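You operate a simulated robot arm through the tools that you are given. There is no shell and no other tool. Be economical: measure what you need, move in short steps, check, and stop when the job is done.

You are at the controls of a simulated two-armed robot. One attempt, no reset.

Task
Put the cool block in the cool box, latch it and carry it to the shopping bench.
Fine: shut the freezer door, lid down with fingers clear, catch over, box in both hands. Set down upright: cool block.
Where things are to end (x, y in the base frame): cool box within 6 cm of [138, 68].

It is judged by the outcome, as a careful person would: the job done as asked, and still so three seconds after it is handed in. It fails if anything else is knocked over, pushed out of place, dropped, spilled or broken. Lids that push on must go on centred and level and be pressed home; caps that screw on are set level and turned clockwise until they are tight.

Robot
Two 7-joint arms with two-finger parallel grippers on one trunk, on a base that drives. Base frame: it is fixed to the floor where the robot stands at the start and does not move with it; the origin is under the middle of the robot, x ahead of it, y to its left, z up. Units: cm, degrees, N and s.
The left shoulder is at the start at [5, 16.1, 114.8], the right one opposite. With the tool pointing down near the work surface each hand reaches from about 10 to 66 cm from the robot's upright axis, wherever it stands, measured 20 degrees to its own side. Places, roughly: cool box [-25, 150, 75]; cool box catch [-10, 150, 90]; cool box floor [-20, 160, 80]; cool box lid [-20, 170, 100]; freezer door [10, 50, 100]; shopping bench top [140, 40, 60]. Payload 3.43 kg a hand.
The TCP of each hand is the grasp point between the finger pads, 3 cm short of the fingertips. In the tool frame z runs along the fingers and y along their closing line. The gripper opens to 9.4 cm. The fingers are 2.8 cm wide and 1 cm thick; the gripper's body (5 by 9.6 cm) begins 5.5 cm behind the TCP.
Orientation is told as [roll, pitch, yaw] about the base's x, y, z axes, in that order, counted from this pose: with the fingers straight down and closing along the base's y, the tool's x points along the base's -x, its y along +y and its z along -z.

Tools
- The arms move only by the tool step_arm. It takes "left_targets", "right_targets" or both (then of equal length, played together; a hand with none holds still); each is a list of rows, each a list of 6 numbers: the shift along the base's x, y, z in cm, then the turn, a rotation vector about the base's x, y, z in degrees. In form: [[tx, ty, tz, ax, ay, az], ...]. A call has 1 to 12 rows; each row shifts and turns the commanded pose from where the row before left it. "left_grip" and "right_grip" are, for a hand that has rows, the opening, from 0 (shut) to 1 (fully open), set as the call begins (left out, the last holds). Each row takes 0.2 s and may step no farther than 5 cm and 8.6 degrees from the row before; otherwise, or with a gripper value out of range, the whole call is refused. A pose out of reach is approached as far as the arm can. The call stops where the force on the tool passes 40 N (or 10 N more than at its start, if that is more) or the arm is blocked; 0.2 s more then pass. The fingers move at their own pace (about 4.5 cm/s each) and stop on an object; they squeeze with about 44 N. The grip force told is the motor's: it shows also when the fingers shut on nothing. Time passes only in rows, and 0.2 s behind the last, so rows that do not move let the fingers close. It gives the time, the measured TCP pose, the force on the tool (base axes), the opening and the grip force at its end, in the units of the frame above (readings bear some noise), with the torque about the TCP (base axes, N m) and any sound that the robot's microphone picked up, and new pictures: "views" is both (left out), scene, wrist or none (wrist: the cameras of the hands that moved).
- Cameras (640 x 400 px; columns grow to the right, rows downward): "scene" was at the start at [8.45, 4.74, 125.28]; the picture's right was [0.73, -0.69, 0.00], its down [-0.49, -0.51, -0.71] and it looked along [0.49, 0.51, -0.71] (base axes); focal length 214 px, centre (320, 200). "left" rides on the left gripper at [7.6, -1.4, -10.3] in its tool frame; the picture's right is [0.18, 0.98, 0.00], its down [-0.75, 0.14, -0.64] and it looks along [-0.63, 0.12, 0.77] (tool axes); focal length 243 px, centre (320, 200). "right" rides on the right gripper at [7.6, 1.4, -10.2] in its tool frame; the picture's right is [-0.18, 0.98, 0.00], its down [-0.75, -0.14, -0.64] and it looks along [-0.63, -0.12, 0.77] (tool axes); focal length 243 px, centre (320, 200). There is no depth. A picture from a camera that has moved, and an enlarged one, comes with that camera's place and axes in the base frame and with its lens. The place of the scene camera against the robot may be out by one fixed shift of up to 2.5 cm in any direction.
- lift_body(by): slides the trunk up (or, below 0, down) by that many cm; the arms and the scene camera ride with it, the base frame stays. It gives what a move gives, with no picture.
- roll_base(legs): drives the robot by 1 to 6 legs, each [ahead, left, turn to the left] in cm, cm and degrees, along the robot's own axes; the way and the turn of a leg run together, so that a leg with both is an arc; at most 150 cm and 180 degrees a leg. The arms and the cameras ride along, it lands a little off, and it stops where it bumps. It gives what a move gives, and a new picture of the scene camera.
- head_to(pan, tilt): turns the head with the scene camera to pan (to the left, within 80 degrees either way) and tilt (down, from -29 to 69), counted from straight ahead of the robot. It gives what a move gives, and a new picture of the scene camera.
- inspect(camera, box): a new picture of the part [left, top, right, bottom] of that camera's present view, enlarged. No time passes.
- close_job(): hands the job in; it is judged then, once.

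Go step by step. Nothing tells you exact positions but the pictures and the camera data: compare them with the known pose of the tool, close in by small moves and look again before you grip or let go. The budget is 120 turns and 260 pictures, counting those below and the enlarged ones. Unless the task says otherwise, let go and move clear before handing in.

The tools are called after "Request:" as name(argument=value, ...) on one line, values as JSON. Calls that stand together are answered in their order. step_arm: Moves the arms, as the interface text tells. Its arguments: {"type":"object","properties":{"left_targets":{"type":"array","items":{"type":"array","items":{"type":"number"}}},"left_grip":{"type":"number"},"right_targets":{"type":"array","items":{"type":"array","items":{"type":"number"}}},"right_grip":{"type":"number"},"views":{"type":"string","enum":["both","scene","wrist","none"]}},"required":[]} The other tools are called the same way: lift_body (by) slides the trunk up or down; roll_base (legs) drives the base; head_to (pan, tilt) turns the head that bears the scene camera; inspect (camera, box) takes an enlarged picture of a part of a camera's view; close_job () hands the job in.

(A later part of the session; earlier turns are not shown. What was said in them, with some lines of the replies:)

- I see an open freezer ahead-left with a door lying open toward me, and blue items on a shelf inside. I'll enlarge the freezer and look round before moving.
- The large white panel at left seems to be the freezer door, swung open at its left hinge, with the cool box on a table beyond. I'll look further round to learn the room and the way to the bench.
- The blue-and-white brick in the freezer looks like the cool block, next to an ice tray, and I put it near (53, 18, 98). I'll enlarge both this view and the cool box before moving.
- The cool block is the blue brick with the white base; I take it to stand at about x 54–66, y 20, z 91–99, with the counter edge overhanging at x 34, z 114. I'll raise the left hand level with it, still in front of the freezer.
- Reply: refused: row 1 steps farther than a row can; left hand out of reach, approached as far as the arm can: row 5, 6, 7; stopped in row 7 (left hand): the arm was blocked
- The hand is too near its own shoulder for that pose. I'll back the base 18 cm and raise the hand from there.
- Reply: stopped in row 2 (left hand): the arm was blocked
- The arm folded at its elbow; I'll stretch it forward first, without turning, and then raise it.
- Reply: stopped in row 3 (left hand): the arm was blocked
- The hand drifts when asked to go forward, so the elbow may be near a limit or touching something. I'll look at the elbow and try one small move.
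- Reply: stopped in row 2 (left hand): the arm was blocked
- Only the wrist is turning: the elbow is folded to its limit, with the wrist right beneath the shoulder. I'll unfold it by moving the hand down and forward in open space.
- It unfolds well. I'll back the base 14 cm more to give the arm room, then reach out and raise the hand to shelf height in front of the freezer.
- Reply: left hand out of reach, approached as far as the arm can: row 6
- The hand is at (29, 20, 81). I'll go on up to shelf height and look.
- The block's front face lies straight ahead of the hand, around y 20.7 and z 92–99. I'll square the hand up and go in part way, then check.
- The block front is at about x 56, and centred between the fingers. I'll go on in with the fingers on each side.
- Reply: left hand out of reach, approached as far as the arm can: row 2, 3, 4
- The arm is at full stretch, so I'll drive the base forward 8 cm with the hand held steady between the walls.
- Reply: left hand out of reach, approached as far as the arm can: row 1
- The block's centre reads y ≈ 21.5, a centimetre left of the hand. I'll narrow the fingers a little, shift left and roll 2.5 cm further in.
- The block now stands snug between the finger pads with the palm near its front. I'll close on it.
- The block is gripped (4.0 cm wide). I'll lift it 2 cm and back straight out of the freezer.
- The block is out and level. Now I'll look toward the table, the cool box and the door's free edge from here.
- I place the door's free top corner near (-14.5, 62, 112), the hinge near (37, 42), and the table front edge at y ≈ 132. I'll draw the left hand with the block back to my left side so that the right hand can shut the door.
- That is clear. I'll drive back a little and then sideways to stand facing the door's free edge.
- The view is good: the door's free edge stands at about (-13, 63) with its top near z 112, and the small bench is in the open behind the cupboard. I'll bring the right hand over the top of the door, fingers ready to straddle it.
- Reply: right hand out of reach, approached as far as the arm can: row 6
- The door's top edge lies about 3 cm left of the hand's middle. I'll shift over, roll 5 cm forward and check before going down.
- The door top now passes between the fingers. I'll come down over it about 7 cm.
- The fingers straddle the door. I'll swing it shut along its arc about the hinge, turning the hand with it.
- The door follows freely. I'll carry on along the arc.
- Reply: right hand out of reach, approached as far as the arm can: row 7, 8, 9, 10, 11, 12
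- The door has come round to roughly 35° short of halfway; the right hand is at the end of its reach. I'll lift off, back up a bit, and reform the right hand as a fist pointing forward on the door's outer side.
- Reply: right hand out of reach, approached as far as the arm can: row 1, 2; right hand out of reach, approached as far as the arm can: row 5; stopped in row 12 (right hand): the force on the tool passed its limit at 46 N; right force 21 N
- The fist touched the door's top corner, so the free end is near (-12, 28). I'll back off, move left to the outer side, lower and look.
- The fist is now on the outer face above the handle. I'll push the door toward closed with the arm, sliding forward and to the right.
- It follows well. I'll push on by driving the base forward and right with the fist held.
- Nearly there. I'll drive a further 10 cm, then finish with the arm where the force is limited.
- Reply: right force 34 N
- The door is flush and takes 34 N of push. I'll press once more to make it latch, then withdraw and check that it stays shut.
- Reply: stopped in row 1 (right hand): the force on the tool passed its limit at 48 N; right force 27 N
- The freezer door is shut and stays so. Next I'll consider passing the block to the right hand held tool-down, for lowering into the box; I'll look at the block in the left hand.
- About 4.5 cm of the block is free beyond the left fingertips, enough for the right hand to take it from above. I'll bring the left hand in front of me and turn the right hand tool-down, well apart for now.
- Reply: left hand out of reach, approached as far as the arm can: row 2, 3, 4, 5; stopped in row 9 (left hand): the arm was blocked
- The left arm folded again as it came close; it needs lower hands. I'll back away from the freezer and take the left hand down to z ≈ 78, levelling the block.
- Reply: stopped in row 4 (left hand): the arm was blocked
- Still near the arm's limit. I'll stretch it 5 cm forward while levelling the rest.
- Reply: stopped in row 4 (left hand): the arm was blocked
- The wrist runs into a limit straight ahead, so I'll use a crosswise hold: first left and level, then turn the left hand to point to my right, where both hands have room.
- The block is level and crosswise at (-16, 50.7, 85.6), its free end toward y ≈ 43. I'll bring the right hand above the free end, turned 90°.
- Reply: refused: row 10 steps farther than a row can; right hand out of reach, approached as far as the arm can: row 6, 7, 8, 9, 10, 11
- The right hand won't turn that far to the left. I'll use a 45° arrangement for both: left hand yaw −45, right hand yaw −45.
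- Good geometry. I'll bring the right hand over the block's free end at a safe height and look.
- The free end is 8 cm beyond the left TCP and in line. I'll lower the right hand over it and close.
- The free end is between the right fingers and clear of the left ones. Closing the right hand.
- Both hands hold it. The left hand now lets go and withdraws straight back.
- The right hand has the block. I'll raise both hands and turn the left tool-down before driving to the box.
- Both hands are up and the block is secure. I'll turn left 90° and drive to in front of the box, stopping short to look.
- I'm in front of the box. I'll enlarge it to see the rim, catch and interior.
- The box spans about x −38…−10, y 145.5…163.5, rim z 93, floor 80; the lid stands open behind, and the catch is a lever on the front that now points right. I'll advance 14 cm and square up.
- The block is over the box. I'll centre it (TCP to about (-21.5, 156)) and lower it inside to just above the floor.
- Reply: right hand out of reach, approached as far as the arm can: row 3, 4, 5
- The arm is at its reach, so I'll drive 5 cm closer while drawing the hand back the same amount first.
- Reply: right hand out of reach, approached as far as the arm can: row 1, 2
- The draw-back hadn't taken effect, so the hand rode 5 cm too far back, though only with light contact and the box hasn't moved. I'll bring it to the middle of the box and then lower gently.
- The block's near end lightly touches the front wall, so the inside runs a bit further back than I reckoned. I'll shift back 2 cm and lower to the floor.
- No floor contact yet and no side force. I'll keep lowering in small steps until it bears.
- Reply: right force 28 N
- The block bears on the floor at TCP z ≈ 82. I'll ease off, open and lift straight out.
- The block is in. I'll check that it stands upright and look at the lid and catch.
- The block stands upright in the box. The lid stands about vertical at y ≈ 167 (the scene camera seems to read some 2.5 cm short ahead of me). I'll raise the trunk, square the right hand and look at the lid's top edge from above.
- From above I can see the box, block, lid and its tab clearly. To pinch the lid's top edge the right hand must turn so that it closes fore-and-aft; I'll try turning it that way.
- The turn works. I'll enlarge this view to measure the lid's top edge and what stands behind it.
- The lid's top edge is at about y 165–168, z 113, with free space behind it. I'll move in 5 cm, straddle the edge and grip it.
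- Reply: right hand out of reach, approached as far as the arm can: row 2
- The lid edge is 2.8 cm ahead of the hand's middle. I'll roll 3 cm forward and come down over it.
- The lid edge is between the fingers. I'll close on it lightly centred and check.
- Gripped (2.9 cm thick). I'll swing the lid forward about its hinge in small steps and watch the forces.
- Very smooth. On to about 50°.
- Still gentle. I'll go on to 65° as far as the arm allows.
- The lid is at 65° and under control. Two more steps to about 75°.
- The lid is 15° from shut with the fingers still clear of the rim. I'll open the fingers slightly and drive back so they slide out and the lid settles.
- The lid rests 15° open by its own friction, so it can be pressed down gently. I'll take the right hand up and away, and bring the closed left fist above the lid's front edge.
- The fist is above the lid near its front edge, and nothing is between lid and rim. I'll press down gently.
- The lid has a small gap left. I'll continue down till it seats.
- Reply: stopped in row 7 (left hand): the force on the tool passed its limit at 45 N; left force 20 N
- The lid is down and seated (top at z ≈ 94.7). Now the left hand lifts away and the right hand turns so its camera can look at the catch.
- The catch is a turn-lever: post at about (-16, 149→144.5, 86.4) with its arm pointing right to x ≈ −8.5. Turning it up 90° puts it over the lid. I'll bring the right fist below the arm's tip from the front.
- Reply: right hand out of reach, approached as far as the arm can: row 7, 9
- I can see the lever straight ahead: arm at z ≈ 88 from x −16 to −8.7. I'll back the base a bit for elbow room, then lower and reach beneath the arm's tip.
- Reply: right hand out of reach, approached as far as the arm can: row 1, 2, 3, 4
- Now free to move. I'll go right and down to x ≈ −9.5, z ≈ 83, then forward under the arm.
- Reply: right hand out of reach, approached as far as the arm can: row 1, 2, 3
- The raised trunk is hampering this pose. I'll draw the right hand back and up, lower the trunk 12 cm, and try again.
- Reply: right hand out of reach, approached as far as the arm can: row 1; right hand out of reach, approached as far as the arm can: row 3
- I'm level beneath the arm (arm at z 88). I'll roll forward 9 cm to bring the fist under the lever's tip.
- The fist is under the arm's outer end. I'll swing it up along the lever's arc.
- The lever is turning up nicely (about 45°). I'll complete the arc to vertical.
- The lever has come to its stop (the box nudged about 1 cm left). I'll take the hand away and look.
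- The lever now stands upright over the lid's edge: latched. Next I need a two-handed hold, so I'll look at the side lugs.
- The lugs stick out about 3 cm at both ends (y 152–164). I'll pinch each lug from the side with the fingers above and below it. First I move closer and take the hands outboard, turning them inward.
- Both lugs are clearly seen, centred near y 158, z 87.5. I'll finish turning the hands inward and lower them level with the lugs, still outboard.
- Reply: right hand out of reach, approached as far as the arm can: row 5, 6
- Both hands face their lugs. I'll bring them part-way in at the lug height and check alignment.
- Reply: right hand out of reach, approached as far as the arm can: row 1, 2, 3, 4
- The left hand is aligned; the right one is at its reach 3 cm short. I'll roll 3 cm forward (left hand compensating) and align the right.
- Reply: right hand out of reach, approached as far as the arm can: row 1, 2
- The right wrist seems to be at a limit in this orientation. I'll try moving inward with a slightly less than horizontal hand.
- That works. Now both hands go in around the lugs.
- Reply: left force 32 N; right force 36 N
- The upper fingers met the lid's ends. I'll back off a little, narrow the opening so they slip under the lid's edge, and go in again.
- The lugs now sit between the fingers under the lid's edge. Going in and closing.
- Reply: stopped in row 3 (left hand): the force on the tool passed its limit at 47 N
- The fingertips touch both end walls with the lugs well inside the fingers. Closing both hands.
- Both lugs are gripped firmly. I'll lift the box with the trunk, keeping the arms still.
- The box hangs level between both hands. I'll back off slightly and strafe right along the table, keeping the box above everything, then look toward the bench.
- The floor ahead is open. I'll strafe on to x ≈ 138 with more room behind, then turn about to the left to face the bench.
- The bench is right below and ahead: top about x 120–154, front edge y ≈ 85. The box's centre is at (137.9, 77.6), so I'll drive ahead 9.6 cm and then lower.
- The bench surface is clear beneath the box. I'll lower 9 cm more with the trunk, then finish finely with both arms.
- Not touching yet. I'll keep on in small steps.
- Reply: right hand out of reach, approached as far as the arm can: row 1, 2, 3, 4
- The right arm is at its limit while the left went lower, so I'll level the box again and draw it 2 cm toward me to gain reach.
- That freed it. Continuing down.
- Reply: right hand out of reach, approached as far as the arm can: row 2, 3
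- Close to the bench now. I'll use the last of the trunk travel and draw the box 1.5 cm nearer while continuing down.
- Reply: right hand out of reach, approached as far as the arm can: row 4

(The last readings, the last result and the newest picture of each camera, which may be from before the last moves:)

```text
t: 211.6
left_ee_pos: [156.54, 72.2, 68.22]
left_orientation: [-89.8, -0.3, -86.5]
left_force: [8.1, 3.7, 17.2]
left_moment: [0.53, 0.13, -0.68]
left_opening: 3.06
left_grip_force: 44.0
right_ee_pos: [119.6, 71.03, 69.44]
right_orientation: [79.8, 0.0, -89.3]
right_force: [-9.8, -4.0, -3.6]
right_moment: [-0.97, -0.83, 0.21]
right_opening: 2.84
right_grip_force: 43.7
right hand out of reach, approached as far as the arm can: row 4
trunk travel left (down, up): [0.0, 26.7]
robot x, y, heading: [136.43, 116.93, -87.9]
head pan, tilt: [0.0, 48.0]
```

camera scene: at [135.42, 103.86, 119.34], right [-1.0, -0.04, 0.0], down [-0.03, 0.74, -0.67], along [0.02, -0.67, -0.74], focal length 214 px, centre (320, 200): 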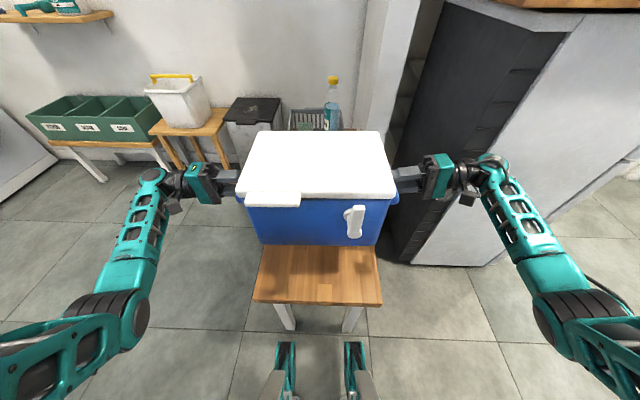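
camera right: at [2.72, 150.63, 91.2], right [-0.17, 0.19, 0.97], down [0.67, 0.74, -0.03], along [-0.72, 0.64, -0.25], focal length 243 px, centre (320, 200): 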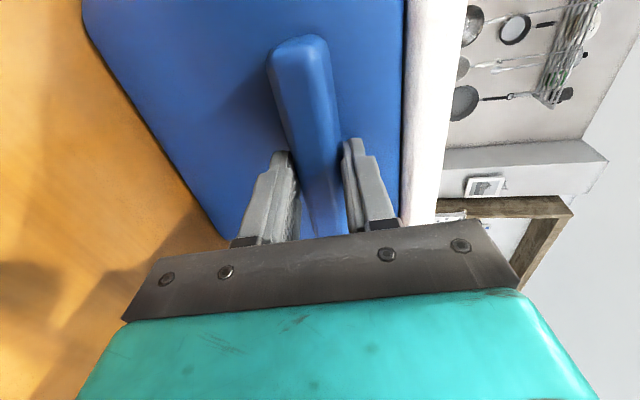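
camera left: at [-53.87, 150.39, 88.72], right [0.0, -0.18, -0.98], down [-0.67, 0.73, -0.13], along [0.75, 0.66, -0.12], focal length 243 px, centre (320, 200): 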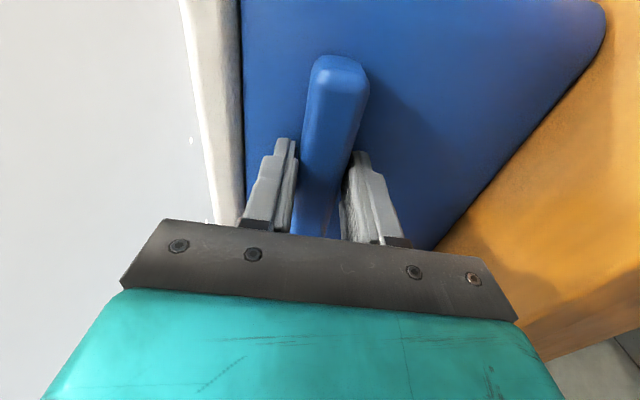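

The left side bears on the bench; the right is about 4 mm up. I'll ease the left and bring the right down.

Request:
step_arm(left_targets=[[0, 0.2, 0.2, 0, 0, 0], [0, 0.2, 0, 0, 0, 0], [0, 0, 0, 0, 0, 0]], right_targets=[[0, 0.2, 0, 0, 0, 0], [0, 0.2, -0.3, 0, 0, 0], [0, 0, -0.2, 0, 0, 0]], views="both")

Request:
inspect(camera="scene", box=[200, 120, 440, 320])

```text
t: 212.4
left_ee_pos: [156.66, 72.51, 68.28]
left_orientation: [-89.4, -0.3, -86.4]
left_force: [1.0, -7.4, 20.2]
left_moment: [0.02, -0.34, -0.19]
left_opening: 3.04
left_grip_force: 43.8
right_ee_pos: [119.51, 71.43, 69.14]
right_orientation: [79.9, 0.5, -89.4]
right_force: [-9.2, -4.2, 2.3]
right_moment: [-1.05, -1.38, -0.68]
right_opening: 2.86
right_grip_force: 44.6
trunk travel left (down, up): [0.0, 26.7]
robot x, y, heading: [136.29, 117.44, -88.0]
head pan, tilt: [0.0, 48.0]
camera scene: at [135.28, 104.05, 107.39], right [-1.0, -0.04, 0.0], down [-0.03, 0.74, -0.67], along [0.03, -0.67, -0.74], focal length 214 px, centre (320, 200)
camera right: at [109.58, 78.97, 72.5], right [0.18, -0.19, 0.97], down [-0.65, -0.76, -0.03], along [0.74, -0.62, -0.26], focal length 243 px, centre (320, 200)
camera left: at [166.36, 80.82, 69.72], right [0.0, 0.18, -0.98], down [0.69, -0.71, -0.13], along [-0.72, -0.68, -0.12], focal length 243 px, centre (320, 200)
```

scene: 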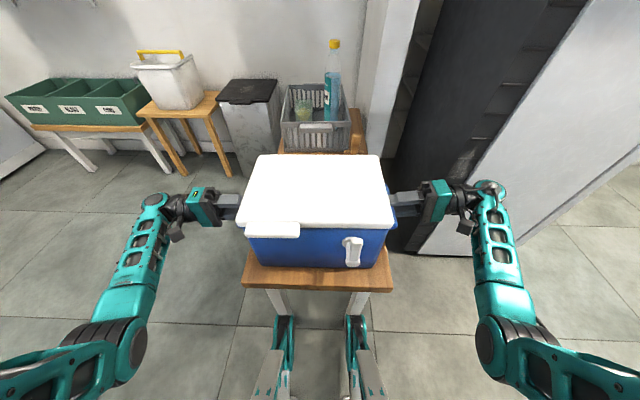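
right: 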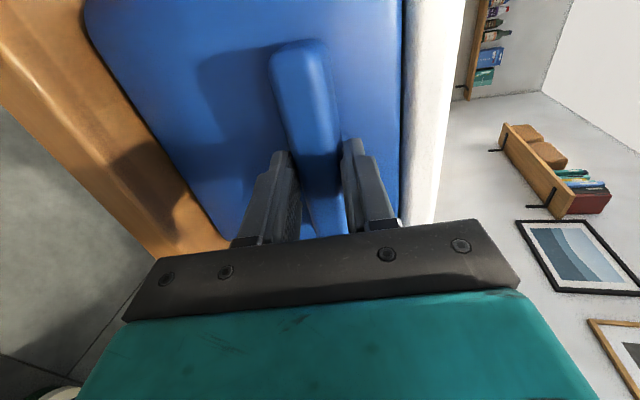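
left: 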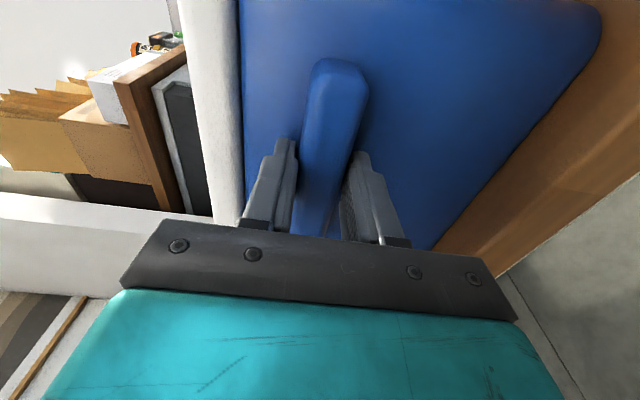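

```text
2.00 times, centred on (320, 220) of scene
camera zoom: at [135.28, 104.05, 107.39], right [-1.0, -0.04, 0.0], down [-0.03, 0.74, -0.67], along [0.03, -0.67, -0.74], focal length 429 px, centre (320, 160)
```

zoom: 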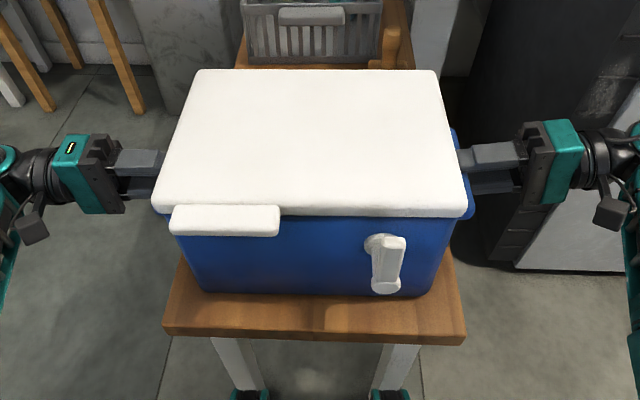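

The box stands on the bench, level, centred at about (138, 72), within the tolerance. I'll open both hands just enough and draw them straight out sideways.

Request:
step_arm(left_targets=[[0, 0, 0, 0, 0, 0], [0, 0, 0, 0, 0, 0], [0, 0, 0, 0, 0, 0], [2, 0, 0, 0, 0, 0], [4, 0, 0, 0, 0, 0], [4, 0, 0, 0, 0, 0]], right_targets=[[0, 0, 0, 0, 0, 0], [0, 0, 0, 0, 0, 0], [0, 0, 0, 0, 0, 0], [-2, 0, 0.3, 0, 0, 0], [-4, 0, 0.8, 0, 0, 0], [-4, 0, 0.8, 0, 0, 0]], left_grip=0.55, right_grip=0.55, views="both")

```text
t: 213.8
left_ee_pos: [166.65, 72.62, 67.93]
left_orientation: [-89.4, 0.1, -86.5]
left_force: [0.7, -0.8, -0.6]
left_moment: [-0.02, -0.02, 0.05]
left_opening: 5.15
left_grip_force: 0.1
right_ee_pos: [114.77, 72.36, 70.15]
right_orientation: [79.5, 0.4, -89.3]
right_force: [-0.4, -0.2, 0.2]
right_moment: [0.03, -0.01, 0.0]
right_opening: 5.17
right_grip_force: 0.0
right hand out of reach, approached as far as the arm can: row 4, 5
trunk travel left (down, up): [0.0, 26.7]
robot x, y, heading: [136.0, 117.05, -88.0]
head pan, tilt: [0.0, 48.0]
camera scene: at [135.43, 103.97, 107.35], right [-1.0, -0.04, 0.0], down [-0.03, 0.74, -0.67], along [0.02, -0.67, -0.74], focal length 214 px, centre (320, 200)
camera right: at [104.78, 79.81, 73.5], right [0.18, -0.19, 0.97], down [-0.65, -0.76, -0.03], along [0.74, -0.62, -0.26], focal length 243 px, centre (320, 200)
camera left: at [176.4, 80.75, 69.49], right [0.0, 0.19, -0.98], down [0.69, -0.71, -0.14], along [-0.73, -0.68, -0.13], focal length 243 px, centre (320, 200)
```

scene: 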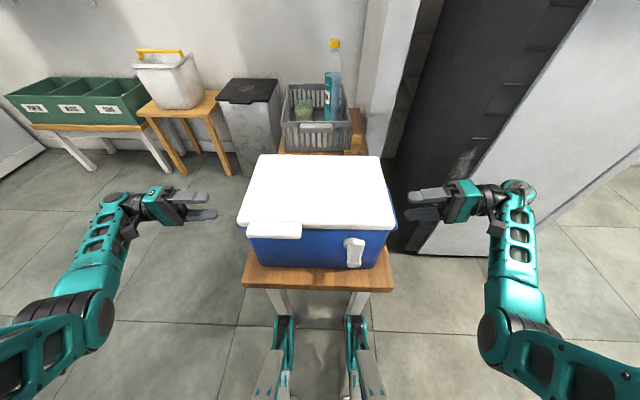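
right: 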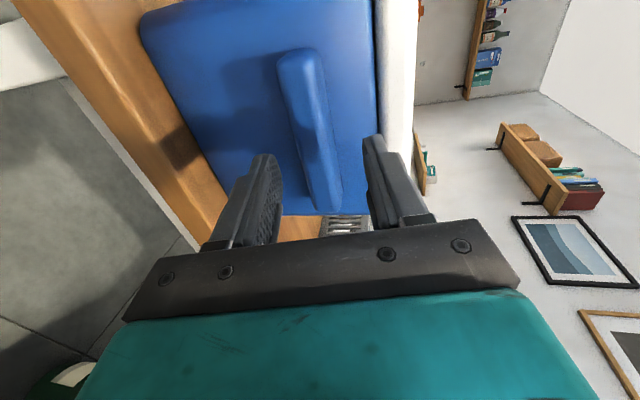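
left: 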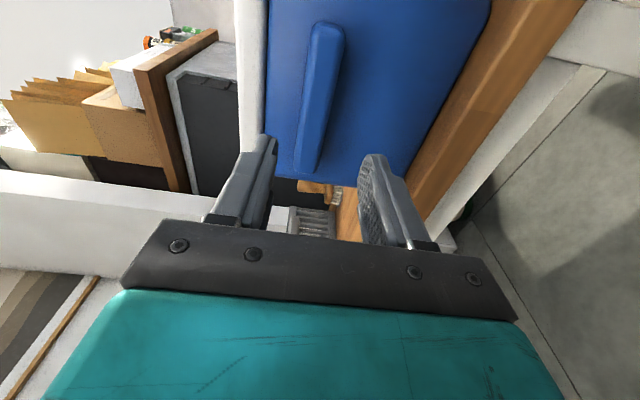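

Both hands are free. The lugs' centre reads y ≈ 73, a little near the tolerance, so I'll nudge the box 3.5 cm back by pushing both lugs' front ends evenly with closed fists. First I place the fists in front of the lug ends.

Request:
step_arm(left_targets=[[0, 4, 0, 0, 0, 0], [0, 4, 0, 0, 0, 0], [0, 3.4, 0.2, 0, 0, 0], [-3, 0, 0, 0, 0, 0], [-3, 0, 0, 0, 0, 0], [-3, 0, 0, 0, 0, 0]], right_targets=[[-0.5, 4, 0, 0, 0, 0], [0, 4, 0, 0, 0, 0], [0, 3.6, 0, 0, 0, 0], [1.5, 0, -0.5, 0, 0, 0], [1.5, 0, -0.5, 0, 0, 0], [1.7, 0, 0, 0, 0, 0]], left_grip=0, right_grip=0, views="wrist")

```text
t: 215.2
left_ee_pos: [157.66, 83.95, 68.17]
left_orientation: [-89.5, 0.0, -86.5]
left_force: [0.6, 0.3, -0.1]
left_moment: [0.0, -0.04, 0.01]
left_opening: 0.02
left_grip_force: 33.2
right_ee_pos: [118.98, 84.0, 68.84]
right_orientation: [79.7, 0.2, -89.3]
right_force: [-0.1, 0.3, -0.1]
right_moment: [0.01, -0.04, -0.02]
right_opening: 0.0
right_grip_force: 32.7
trunk travel left (down, up): [0.0, 26.7]
robot x, y, heading: [136.06, 117.04, -88.1]
head pan, tilt: [0.0, 48.0]
camera right: at [108.98, 91.42, 72.14], right [0.18, -0.19, 0.97], down [-0.65, -0.76, -0.03], along [0.74, -0.62, -0.26], focal length 243 px, centre (320, 200)
camera left: at [167.36, 92.25, 69.66], right [0.0, 0.19, -0.98], down [0.69, -0.71, -0.14], along [-0.73, -0.68, -0.13], focal length 243 px, centre (320, 200)
```

right: 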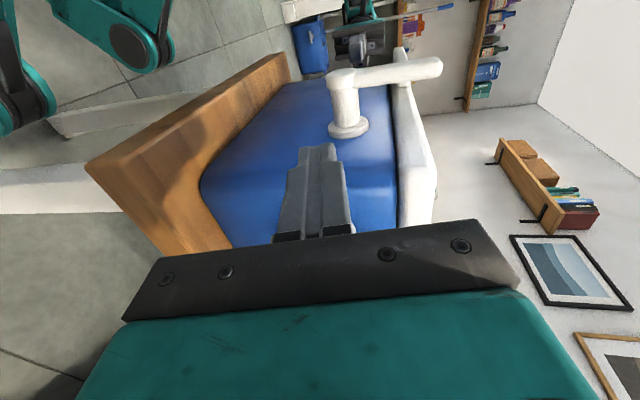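
left: 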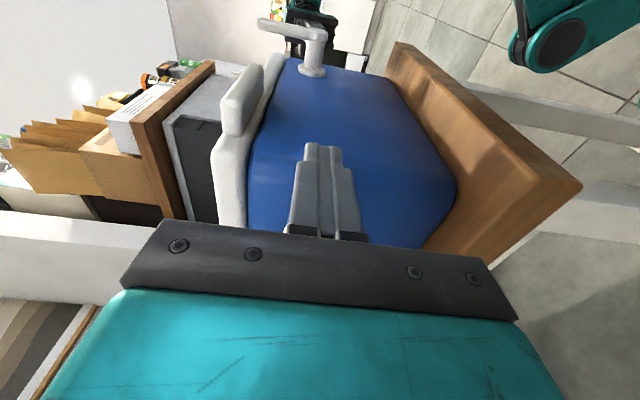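

The fists are in front of the lug ends, just outside the box's walls. Pushing evenly and slowly.

Request:
step_arm(left_targets=[[0, -1, 0, 0, 0, 0], [0, -1, 0, 0, 0, 0], [0, -0.6, 0, 0, 0, 0], [0, -0.6, 0, 0, 0, 0], [0, -0.6, 0, 0, 0, 0], [0, -0.6, 0, 0, 0, 0], [0, -0.6, 0, 0, 0, 0], [0, -0.6, 0, 0, 0, 0], [0, -0.6, 0, 0, 0, 0], [0, -0.6, 0, 0, 0, 0]], right_targets=[[0, -1, 0, 0, 0, 0], [0, -1, 0, 0, 0, 0], [0, -0.6, 0, 0, 0, 0], [0, -0.6, 0, 0, 0, 0], [0, -0.6, 0, 0, 0, 0], [0, -0.6, 0, 0, 0, 0], [0, -0.6, 0, 0, 0, 0], [0, -0.6, 0, 0, 0, 0], [0, -0.6, 0, 0, 0, 0], [0, -0.6, 0, 0, 0, 0]], views="both")

```text
t: 217.4
left_ee_pos: [157.66, 77.26, 68.36]
left_orientation: [-89.5, 0.2, -86.5]
left_force: [0.4, 2.1, 0.7]
left_moment: [-0.02, 0.02, -0.07]
left_opening: 0.02
left_grip_force: 33.1
right_ee_pos: [119.09, 77.1, 68.93]
right_orientation: [79.6, 0.2, -89.2]
right_force: [-0.8, 2.6, 0.9]
right_moment: [0.0, 0.0, 0.01]
right_opening: 0.0
right_grip_force: 32.8
trunk travel left (down, up): [0.0, 26.7]
robot x, y, heading: [136.07, 116.9, -88.1]
head pan, tilt: [0.0, 48.0]
camera scene: at [135.41, 104.01, 107.36], right [-1.0, -0.04, 0.0], down [-0.03, 0.74, -0.67], along [0.02, -0.67, -0.74], focal length 214 px, centre (320, 200)
camera right: at [109.06, 84.57, 72.27], right [0.18, -0.19, 0.97], down [-0.65, -0.76, -0.03], along [0.74, -0.62, -0.26], focal length 243 px, centre (320, 200)
camera left: at [167.43, 85.51, 69.81], right [0.0, 0.19, -0.98], down [0.69, -0.71, -0.14], along [-0.73, -0.68, -0.13], focal length 243 px, centre (320, 200)
```

scene: 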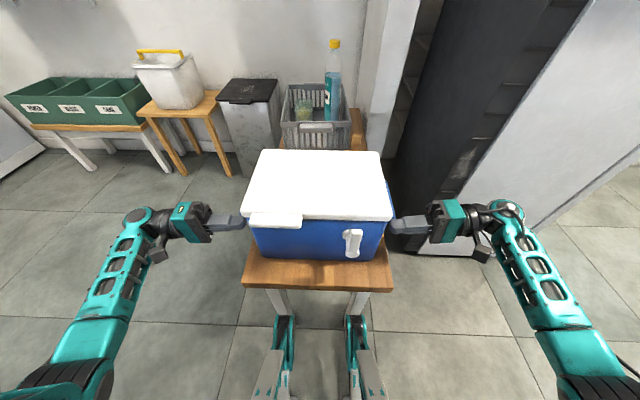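
right: 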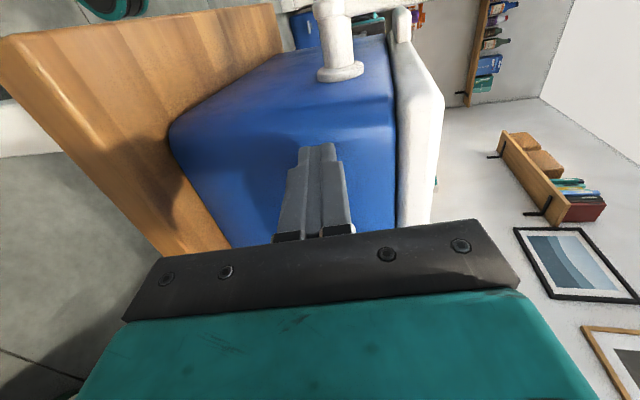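
left: 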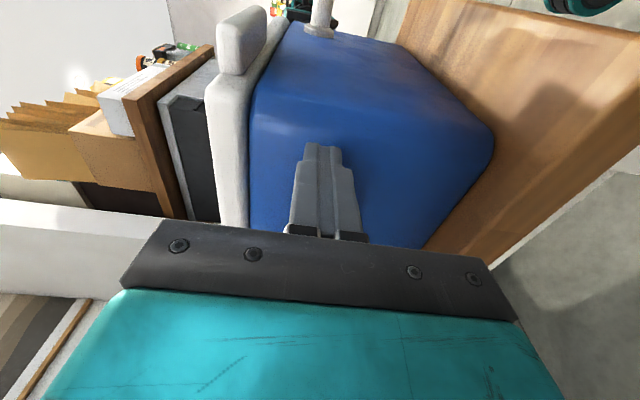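

The box slid back evenly, its centre now at about (138, 70). I'll draw the hands back and outward and drive clear.

Request:
step_arm(left_targets=[[0, 2, 0, 0, 0, 0], [2, 3, 0, 0, 0, 0], [3, 3, 0, 0, 0, 0]], right_targets=[[0, 2, 0, 0, 0, 0], [-1.5, 3, 0.3, 0, 0, 0], [-2, 3, 0.3, 0, 0, 0]], views="none")

Request:
roll_base(legs=[[-40, 0, 0]])

Request:
inspect(camera="scene", box=[220, 60, 420, 240])

```text
t: 218.2
left_ee_pos: [162.8, 85.33, 68.17]
left_orientation: [-89.4, 0.1, -86.6]
left_force: [1.1, -0.3, 0.7]
left_moment: [0.04, -0.01, -0.05]
left_opening: 0.0
left_grip_force: 33.1
right_ee_pos: [115.51, 85.04, 69.38]
right_orientation: [79.7, 0.2, -89.2]
right_force: [-1.1, -1.2, 0.6]
right_moment: [0.01, -0.02, 0.0]
right_opening: 0.0
right_grip_force: 33.5
trunk travel left (down, up): [0.0, 26.7]
robot x, y, heading: [135.87, 117.36, -87.6]
head pan, tilt: [0.0, 48.0]
```

```text
t: 220.7
left_ee_pos: [161.27, 125.3, 68.3]
left_orientation: [-89.4, 0.1, -86.6]
left_force: [0.2, -0.2, -0.3]
left_moment: [0.01, 0.03, -0.02]
left_opening: 0.0
left_grip_force: 33.4
right_ee_pos: [114.16, 125.16, 69.46]
right_orientation: [79.7, 0.3, -89.3]
right_force: [-0.4, -0.6, 0.1]
right_moment: [-0.01, 0.03, -0.04]
right_opening: 0.02
right_grip_force: 33.1
trunk travel left (down, up): [0.0, 26.7]
robot x, y, heading: [134.89, 157.33, -88.0]
head pan, tilt: [0.0, 48.0]
camera scene: at [133.97, 144.08, 107.36], right [-1.0, -0.04, 0.0], down [-0.03, 0.74, -0.67], along [0.02, -0.67, -0.74], focal length 214 px, centre (320, 200)
```

scene: 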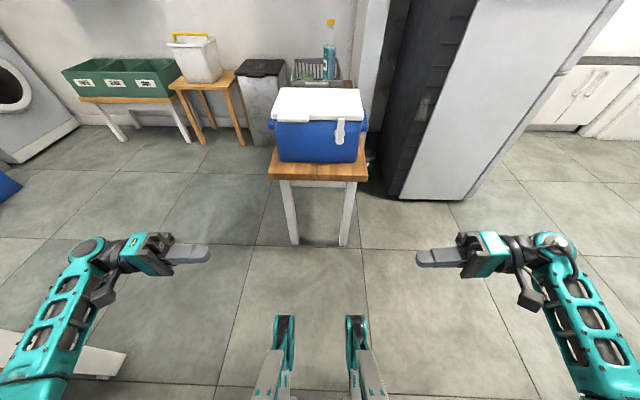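

```text
2.22 times, centred on (320, 150) of scene
camera zoom: at [133.97, 144.08, 107.36], right [-1.0, -0.04, 0.0], down [-0.03, 0.74, -0.67], along [0.02, -0.67, -0.74], focal length 477 px, centre (320, 311)
```

zoom: 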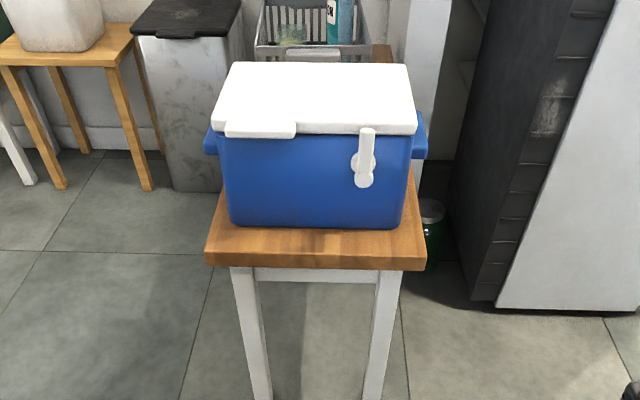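

The latched cool box stands upright on the shopping bench at about (138, 70). The lid is down, the catch is over, and both hands are clear. I left the freezer door shut earlier and have nothing more to move, so I'm handing in.

Request:
close_job()

```text
The job is handed in.
```

The cool block is standing in the cool box. The lid is down with the catch turned over it, and the box is on the shopping bench, centred at about (138, 70) by my measurements.

- **Freezer door:** I pushed it shut before moving the box, and it stayed shut when I let go. I did not look at it again before handing in.
- **Cool block:** I saw it standing upright in the box before I closed the lid. The box stayed level on the way to the bench, apart from a tilt of about 2° while I set it down.
- **Box position:** I first set it down about 5 cm short of the target. I pushed it back by its side lugs, which left it about 2 cm off, inside the 6 cm limit.

While I turned the catch, the box slid about 1 cm on the dining table. I saw nothing else knocked over or moved.
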